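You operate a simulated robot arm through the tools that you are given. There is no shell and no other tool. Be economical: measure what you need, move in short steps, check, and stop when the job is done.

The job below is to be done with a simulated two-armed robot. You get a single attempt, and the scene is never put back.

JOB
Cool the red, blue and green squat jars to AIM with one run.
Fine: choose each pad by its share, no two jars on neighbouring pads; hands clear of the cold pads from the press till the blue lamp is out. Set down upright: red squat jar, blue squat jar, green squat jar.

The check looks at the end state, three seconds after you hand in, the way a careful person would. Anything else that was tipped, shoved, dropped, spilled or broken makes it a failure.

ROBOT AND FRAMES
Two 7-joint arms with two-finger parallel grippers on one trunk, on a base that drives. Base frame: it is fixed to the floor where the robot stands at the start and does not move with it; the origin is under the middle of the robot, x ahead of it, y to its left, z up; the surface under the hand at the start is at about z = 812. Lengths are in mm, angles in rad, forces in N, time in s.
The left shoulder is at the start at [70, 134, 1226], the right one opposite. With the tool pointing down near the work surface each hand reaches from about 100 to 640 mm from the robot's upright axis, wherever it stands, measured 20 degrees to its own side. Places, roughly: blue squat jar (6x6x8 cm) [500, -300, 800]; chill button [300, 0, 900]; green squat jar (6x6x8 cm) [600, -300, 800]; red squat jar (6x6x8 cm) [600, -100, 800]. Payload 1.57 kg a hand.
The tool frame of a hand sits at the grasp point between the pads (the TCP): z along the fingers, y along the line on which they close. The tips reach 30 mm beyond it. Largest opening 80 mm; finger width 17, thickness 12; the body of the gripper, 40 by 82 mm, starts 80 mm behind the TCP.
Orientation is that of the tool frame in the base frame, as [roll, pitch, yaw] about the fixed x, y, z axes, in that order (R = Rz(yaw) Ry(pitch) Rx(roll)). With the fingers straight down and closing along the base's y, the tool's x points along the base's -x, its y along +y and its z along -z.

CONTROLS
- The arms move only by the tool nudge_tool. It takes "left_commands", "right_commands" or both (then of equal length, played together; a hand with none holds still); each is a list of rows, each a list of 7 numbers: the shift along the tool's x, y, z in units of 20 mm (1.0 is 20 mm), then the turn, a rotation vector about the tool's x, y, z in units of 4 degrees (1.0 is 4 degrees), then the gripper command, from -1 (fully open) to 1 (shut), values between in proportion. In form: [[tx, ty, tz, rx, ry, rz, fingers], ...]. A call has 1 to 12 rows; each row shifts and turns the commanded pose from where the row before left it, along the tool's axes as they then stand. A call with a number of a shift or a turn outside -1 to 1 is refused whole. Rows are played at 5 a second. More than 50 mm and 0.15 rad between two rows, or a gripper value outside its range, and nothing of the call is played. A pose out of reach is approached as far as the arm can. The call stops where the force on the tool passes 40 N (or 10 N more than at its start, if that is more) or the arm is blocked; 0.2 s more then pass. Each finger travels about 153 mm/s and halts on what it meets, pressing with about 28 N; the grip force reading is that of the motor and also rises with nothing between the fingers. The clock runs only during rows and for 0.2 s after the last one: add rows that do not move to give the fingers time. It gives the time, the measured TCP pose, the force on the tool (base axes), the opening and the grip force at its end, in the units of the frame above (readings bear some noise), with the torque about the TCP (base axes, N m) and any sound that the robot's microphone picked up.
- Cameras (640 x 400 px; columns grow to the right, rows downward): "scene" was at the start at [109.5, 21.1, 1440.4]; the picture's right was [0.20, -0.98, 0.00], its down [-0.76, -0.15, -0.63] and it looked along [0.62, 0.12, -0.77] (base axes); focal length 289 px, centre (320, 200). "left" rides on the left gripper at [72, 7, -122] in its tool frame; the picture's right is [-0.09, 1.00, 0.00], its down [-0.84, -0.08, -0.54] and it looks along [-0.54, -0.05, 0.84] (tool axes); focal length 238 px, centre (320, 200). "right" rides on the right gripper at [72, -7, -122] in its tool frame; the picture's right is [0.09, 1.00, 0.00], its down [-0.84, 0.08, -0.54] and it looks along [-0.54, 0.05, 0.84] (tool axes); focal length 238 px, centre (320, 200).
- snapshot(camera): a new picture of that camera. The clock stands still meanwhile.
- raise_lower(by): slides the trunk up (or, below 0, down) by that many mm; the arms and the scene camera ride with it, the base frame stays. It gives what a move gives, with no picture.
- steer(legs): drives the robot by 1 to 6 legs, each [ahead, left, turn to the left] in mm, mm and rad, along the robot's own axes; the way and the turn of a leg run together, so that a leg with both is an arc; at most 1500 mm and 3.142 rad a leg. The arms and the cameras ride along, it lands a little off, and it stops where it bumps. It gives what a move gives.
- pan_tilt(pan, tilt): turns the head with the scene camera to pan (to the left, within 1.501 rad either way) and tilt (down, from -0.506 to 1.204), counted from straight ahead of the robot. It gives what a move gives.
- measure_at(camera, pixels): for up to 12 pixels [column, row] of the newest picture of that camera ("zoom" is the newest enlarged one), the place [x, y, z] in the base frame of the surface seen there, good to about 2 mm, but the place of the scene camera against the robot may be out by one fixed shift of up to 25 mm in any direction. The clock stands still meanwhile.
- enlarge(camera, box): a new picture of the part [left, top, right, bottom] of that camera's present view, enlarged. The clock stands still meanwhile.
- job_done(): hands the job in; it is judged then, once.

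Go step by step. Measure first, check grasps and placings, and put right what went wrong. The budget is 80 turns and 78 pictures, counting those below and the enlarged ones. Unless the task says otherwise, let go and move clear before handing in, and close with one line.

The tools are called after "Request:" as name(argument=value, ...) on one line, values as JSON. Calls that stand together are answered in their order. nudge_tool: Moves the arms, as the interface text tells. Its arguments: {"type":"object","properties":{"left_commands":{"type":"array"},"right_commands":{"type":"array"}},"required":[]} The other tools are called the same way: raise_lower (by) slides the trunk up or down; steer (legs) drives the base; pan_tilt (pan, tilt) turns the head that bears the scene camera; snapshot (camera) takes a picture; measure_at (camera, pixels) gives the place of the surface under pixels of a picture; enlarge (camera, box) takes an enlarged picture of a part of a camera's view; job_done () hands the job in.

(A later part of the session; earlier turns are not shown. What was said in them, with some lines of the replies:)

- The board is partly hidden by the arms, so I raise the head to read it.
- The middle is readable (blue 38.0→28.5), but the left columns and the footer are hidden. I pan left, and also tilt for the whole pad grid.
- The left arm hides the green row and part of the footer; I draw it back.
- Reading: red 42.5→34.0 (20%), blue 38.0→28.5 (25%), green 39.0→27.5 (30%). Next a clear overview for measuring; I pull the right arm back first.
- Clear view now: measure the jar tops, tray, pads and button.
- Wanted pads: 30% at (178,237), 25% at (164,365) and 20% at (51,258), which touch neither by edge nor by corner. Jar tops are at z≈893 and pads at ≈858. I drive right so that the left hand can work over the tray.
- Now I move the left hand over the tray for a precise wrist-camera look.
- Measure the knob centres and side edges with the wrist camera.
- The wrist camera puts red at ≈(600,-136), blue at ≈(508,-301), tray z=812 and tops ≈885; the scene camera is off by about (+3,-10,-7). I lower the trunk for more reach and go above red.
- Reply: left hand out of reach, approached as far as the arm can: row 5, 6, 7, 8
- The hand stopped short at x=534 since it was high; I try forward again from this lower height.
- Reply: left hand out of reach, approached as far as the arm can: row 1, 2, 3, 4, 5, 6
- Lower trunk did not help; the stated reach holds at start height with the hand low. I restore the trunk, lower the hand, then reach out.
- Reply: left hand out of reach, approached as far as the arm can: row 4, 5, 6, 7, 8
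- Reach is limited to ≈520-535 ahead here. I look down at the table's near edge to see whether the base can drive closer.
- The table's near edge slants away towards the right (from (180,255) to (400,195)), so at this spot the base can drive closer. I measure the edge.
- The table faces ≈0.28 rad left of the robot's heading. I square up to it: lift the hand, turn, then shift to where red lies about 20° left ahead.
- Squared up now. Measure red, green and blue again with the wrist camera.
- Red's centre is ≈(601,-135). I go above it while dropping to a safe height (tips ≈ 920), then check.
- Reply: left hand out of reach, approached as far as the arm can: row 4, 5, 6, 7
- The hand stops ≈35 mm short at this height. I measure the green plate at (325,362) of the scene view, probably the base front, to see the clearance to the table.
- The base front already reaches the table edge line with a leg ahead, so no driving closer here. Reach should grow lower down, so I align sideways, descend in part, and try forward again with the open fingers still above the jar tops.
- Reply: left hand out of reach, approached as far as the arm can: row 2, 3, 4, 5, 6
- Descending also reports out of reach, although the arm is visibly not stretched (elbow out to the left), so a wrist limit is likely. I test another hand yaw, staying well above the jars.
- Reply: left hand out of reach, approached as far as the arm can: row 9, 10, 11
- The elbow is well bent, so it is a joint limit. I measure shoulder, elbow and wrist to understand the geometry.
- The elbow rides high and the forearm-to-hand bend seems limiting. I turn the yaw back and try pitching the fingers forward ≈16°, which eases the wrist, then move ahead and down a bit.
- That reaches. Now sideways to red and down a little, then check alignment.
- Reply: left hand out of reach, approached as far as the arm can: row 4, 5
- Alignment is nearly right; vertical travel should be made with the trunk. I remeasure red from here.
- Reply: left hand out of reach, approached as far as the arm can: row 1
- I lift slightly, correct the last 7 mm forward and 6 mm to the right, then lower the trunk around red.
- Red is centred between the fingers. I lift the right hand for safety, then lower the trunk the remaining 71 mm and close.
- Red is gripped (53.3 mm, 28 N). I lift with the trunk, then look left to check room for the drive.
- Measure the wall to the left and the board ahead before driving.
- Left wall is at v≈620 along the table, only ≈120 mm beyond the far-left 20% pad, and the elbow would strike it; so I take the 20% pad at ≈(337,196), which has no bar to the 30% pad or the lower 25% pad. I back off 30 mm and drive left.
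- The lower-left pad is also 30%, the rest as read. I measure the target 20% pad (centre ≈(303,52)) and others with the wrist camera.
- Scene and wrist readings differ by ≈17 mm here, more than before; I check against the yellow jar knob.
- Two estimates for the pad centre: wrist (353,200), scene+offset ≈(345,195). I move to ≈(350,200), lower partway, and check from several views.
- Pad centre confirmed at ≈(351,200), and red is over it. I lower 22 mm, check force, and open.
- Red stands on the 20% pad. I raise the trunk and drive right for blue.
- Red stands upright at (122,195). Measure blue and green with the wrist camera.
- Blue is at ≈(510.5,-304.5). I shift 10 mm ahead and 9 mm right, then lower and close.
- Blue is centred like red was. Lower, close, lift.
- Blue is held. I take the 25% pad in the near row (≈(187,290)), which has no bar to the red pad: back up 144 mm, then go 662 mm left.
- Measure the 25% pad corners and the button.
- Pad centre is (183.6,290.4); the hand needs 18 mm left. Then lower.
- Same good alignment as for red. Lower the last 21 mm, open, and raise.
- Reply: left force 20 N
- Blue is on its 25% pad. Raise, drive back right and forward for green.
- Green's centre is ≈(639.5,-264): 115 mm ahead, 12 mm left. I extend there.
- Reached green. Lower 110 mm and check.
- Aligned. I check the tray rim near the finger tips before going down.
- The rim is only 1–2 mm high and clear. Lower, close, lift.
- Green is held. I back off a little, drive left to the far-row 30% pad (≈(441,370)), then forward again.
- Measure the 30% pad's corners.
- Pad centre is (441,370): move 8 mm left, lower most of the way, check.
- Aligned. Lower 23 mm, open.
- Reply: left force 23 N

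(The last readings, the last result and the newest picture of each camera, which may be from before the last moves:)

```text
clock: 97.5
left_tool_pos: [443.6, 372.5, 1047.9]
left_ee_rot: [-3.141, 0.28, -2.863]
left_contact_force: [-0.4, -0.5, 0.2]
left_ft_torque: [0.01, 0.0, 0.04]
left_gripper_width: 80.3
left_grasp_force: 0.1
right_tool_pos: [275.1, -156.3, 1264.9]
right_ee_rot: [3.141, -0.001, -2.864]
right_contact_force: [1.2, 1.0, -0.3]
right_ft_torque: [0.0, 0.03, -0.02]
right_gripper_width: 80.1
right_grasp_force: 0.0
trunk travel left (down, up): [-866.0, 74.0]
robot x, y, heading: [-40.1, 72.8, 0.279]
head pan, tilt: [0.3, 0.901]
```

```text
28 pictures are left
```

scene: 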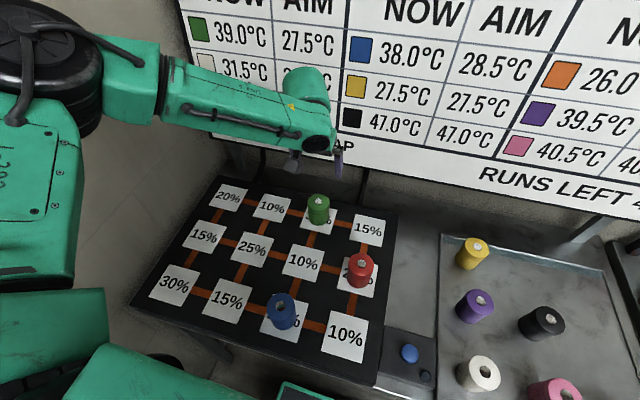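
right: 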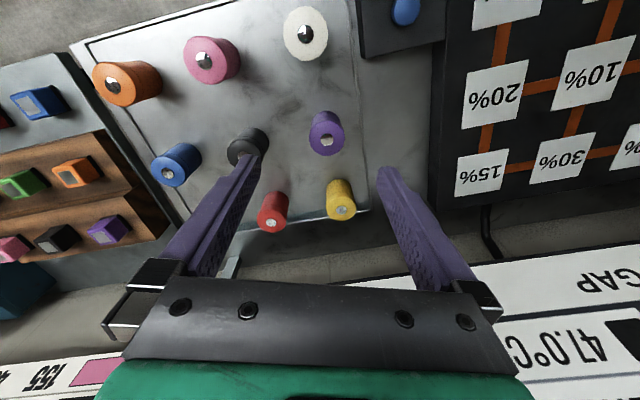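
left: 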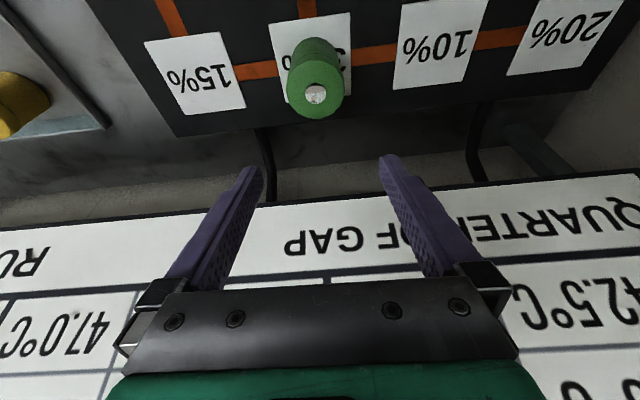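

All three stand upright on 30/20/25% pads with no bar joining any two. Now to press with the left hand from the right-hand side: drive right 264 and back 130, and close the fingers.

Request:
steer(legs=[[-130, 0, 0], [0, -264, 0]])

Request:
nudge_tool(left_commands=[[0.96, 0, -0.277, 0, 0, 0, 1], [0.96, 0, -0.277, 0, 0, 0, 1], [0.96, 0, -0.277, 0, 0, 0, 1], [0.96, 0, -0.277, 0, 0, 0, 1], [0.96, 0, -0.277, 0, 0, 0, 1], [0.96, 0, -0.277, 0, 0, 0, 1]])

Request:
snapshot(camera="left")

Request:
snapshot(camera="scene")

```text
clock: 100.2
left_tool_pos: [390.2, 95.6, 1046.8]
left_ee_rot: [-3.141, 0.279, -2.859]
left_contact_force: [0.1, -0.1, 0.9]
left_ft_torque: [-0.02, -0.01, 0.0]
left_gripper_width: 79.8
left_grasp_force: 0.2
right_tool_pos: [224.0, -435.1, 1266.2]
right_ee_rot: [-3.139, -0.001, -2.86]
right_contact_force: [0.3, 0.2, -0.1]
right_ft_torque: [0.02, -0.03, -0.01]
right_gripper_width: 79.7
right_grasp_force: 0.0
trunk travel left (down, up): [-866.0, 74.0]
robot x, y, heading: [-92.0, -214.3, 0.281]
head pan, tilt: [0.3, 0.901]
```

```text
clock: 101.6
left_tool_pos: [274.7, 60.3, 1048.3]
left_ee_rot: [3.139, 0.28, -2.859]
left_contact_force: [-0.4, 0.1, -0.1]
left_ft_torque: [0.0, 0.01, -0.02]
left_gripper_width: 0.1
left_grasp_force: 21.5
right_tool_pos: [223.5, -438.0, 1264.5]
right_ee_rot: [3.141, 0.001, -2.86]
right_contact_force: [-0.1, -0.4, -0.2]
right_ft_torque: [0.02, -0.02, 0.01]
right_gripper_width: 79.9
right_grasp_force: 0.1
trunk travel left (down, up): [-866.0, 74.0]
robot x, y, heading: [-96.0, -212.5, 0.285]
head pan, tilt: [0.3, 0.901]
```

```text
27 pictures are left
```

left: 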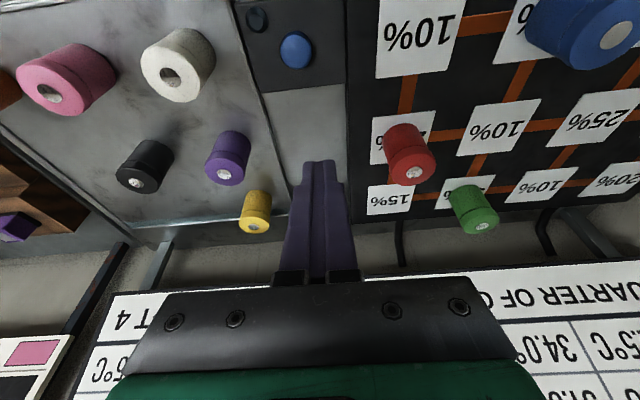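

```text
26 pictures are left
```

scene: 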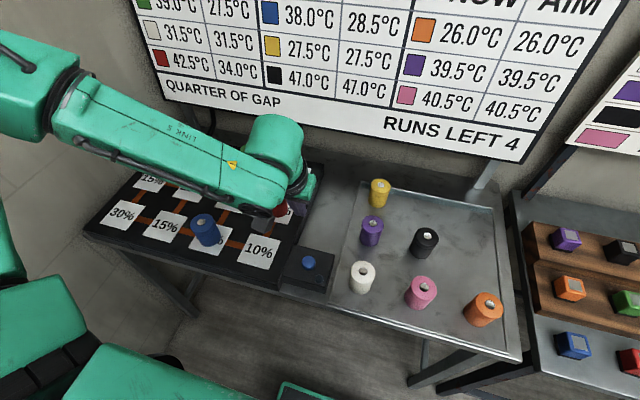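

Request:
measure_at(camera="left", pixels=[[296, 50], [284, 50], [308, 50], [296, 36], [297, 66], [257, 18], [300, 120]])

```text
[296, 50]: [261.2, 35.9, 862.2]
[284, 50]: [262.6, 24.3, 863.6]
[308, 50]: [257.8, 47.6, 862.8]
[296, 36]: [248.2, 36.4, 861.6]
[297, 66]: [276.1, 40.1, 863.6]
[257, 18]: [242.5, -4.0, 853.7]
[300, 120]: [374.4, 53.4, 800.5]
```

Button centre is (261.5,37), top z≈863. I position the tips above it and lower to ≈15 mm short.

Request:
nudge_tool(left_commands=[[0.65, -0.47, -0.19, 0, 0, 0, 1], [0.66, -0.46, -0.19, 0, 0, 0, 1]])

Request:
raise_lower(by=-140)

Request:
snapshot(camera="left")

Request:
enlarge(camera="scene", box=[180, 150, 420, 300])

```text
clock: 102.2
left_tool_pos: [253.5, 35.0, 1048.7]
left_ee_rot: [-3.142, 0.28, -2.859]
left_contact_force: [-0.4, 0.1, 0.2]
left_ft_torque: [0.03, 0.05, 0.0]
left_gripper_width: 0.0
left_grasp_force: 20.8
right_tool_pos: [224.4, -438.0, 1266.4]
right_ee_rot: [-3.141, 0.003, -2.862]
right_contact_force: [-0.2, 0.0, -1.2]
right_ft_torque: [0.0, 0.0, 0.04]
right_gripper_width: 79.8
right_grasp_force: 0.0
trunk travel left (down, up): [-866.0, 74.0]
robot x, y, heading: [-92.3, -215.0, 0.282]
head pan, tilt: [0.3, 0.901]
```

```text
clock: 103.9
left_tool_pos: [255.0, 35.1, 908.8]
left_ee_rot: [-3.141, 0.278, -2.859]
left_contact_force: [-0.3, 0.2, 0.0]
left_ft_torque: [-0.01, 0.0, -0.03]
left_gripper_width: 0.0
left_grasp_force: 20.7
right_tool_pos: [224.6, -438.3, 1126.4]
right_ee_rot: [-3.14, 0.001, -2.86]
right_contact_force: [-0.6, -1.2, -0.5]
right_ft_torque: [0.02, -0.02, -0.01]
right_gripper_width: 79.9
right_grasp_force: 0.0
trunk travel left (down, up): [-726.0, 214.0]
robot x, y, heading: [-96.4, -218.2, 0.283]
head pan, tilt: [0.3, 0.901]
```

```text
25 pictures are left
```

left: 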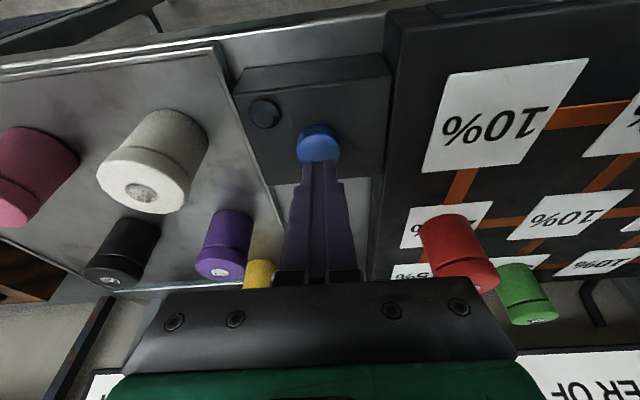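

```text
2.67 times, centred on (300, 225) of scene
```

zoom: 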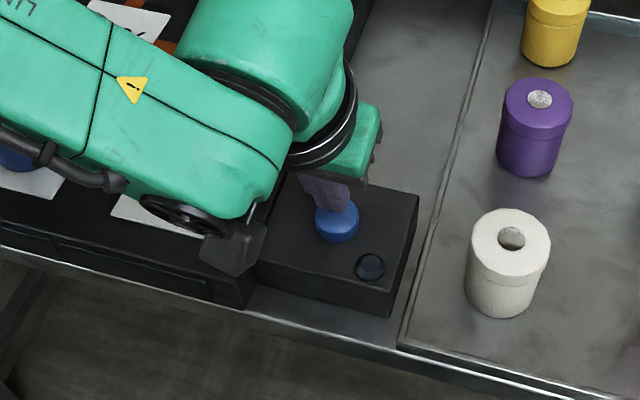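

The tips are right over the button. I press down in small steps.

Request:
nudge_tool(left_commands=[[0.083, 0, 0.288, 0, 0, 0, 1], [0.083, 0, 0.288, 0, 0, 0, 1], [0.083, 0, 0.288, 0, 0, 0, 1], [0.055, 0, 0.19, 0, 0, 0, 1]])

Request:
enlarge(camera="scene", box=[180, 150, 420, 300])

```text
clock: 104.9
left_tool_pos: [254.4, 35.4, 886.2]
left_ee_rot: [3.141, 0.282, -2.859]
left_contact_force: [1.1, 2.1, 4.4]
left_ft_torque: [0.02, 0.01, -0.01]
left_gripper_width: 0.0
left_grasp_force: 21.5
right_tool_pos: [224.1, -437.4, 1126.5]
right_ee_rot: [-3.141, 0.001, -2.861]
right_contact_force: [0.0, 0.3, 0.0]
right_ft_torque: [0.04, -0.02, 0.02]
right_gripper_width: 79.8
right_grasp_force: 0.0
trunk travel left (down, up): [-726.0, 214.0]
robot x, y, heading: [-95.6, -214.6, 0.287]
head pan, tilt: [0.3, 0.901]
heard: click
```

```text
2.67 times, centred on (300, 225) of scene
```

zoom: 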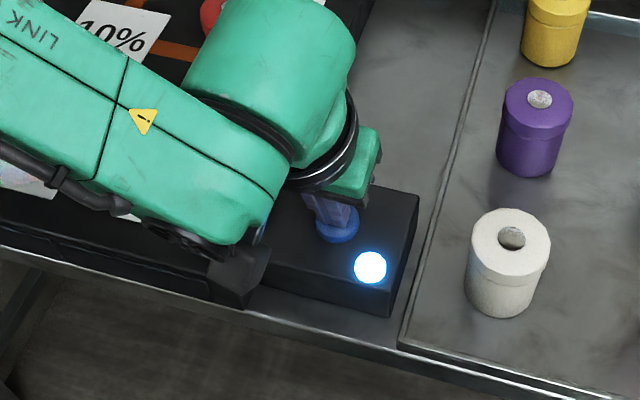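

Click heard and the blue lamp is lit. I lift off and drive right, away from the pads.

Request:
raise_lower(by=150)

Request:
steer(legs=[[0, -250, 0]])

Request:
pan_tilt(pan=0.5, tilt=0.8)

Request:
snapshot(camera="scene")

```text
clock: 106.6
left_tool_pos: [254.7, 35.4, 1035.7]
left_ee_rot: [-3.141, 0.279, -2.859]
left_contact_force: [0.6, -0.3, -0.9]
left_ft_torque: [-0.01, 0.01, -0.01]
left_gripper_width: 0.1
left_grasp_force: 21.7
right_tool_pos: [224.4, -436.6, 1275.0]
right_ee_rot: [-3.141, 0.0, -2.861]
right_contact_force: [0.1, 0.2, 0.5]
right_ft_torque: [-0.01, 0.02, -0.02]
right_gripper_width: 79.8
right_grasp_force: 0.1
trunk travel left (down, up): [-876.0, 64.0]
robot x, y, heading: [-97.3, -213.8, 0.285]
head pan, tilt: [0.3, 0.901]
```

```text
clock: 108.5
left_tool_pos: [325.2, -211.9, 1036.2]
left_ee_rot: [-3.139, 0.279, -2.865]
left_contact_force: [0.9, 0.1, 0.5]
left_ft_torque: [0.0, -0.01, 0.01]
left_gripper_width: 0.0
left_grasp_force: 20.9
right_tool_pos: [291.8, -683.8, 1276.4]
right_ee_rot: [-3.139, 0.0, -2.869]
right_contact_force: [0.1, 0.0, 0.1]
right_ft_torque: [-0.03, 0.02, 0.03]
right_gripper_width: 80.2
right_grasp_force: 0.0
trunk travel left (down, up): [-876.0, 64.0]
robot x, y, heading: [-26.0, -463.4, 0.274]
head pan, tilt: [0.3, 0.901]
```

```text
clock: 109.2
left_tool_pos: [326.1, -213.7, 1035.3]
left_ee_rot: [3.141, 0.28, -2.867]
left_contact_force: [0.0, -0.2, 0.4]
left_ft_torque: [0.02, -0.04, -0.01]
left_gripper_width: 0.0
left_grasp_force: 21.6
right_tool_pos: [292.3, -686.0, 1275.5]
right_ee_rot: [3.141, 0.001, -2.869]
right_contact_force: [0.3, -0.3, -0.5]
right_ft_torque: [0.0, 0.02, -0.02]
right_gripper_width: 79.9
right_grasp_force: 0.1
trunk travel left (down, up): [-876.0, 64.0]
robot x, y, heading: [-22.6, -458.2, 0.273]
head pan, tilt: [0.499, 0.799]
```

```text
22 pictures are left
```

scene: 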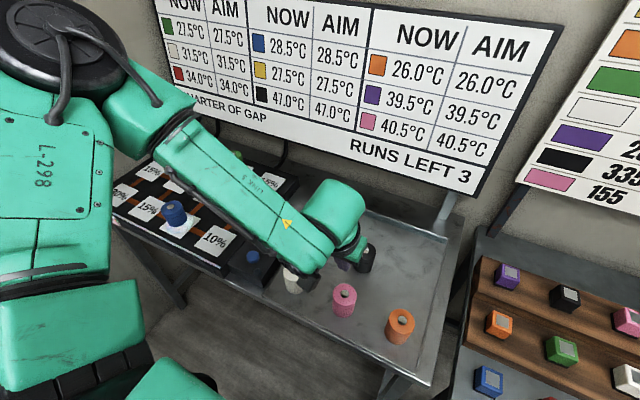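

The board now shows green 27.5, blue 28.5 and red 34.0, all at AIM, runs left 3. I check the lamp and the jars.

Request:
enlarge(camera="scene", box=[100, 140, 340, 300])

Request:
enlarge(camera="scene", box=[150, 0, 390, 130])

Request:
snapshot(camera="left")

```text
2.50 times, centred on (220, 220) of scene
```

zoom: 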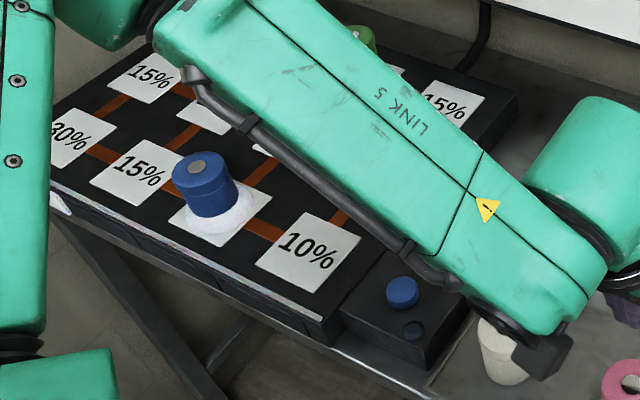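

```text
2.67 times, centred on (270, 65) of scene
```

zoom: 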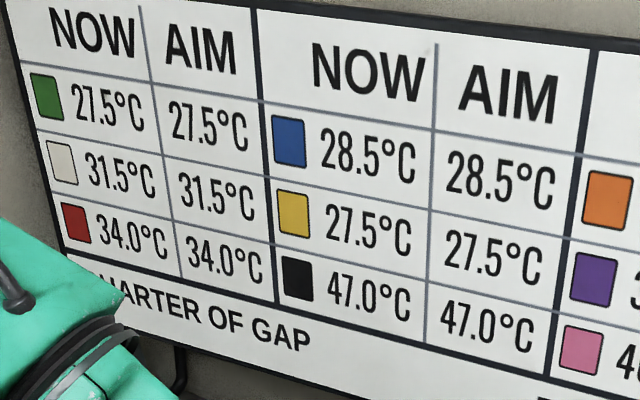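

```text
19 pictures are left
```

left: 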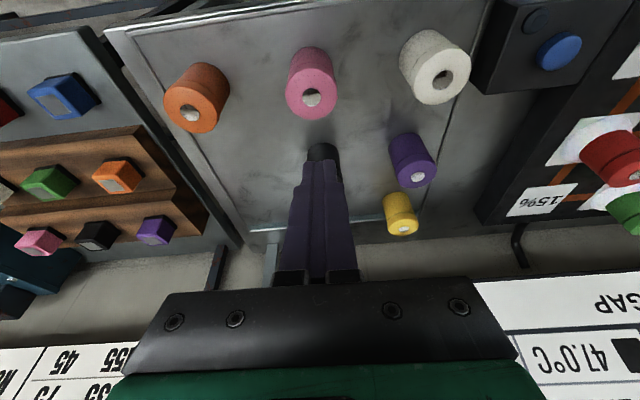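

The lamp is out (zoom (413,330) is dark), red, blue and green stand upright at their AIM values, and both hands are clear with nothing held. I hand in.

Request:
job_done()

```text
The job is handed in.
```

The job is handed in: one run brought the red (34.0 °C), blue (28.5 °C) and green (27.5 °C) jars to AIM, all three stand upright on 20%, 25% and 30% pads with no bar between any two (red's pad meets the other two only at the corners), and both hands were clear of the pads.
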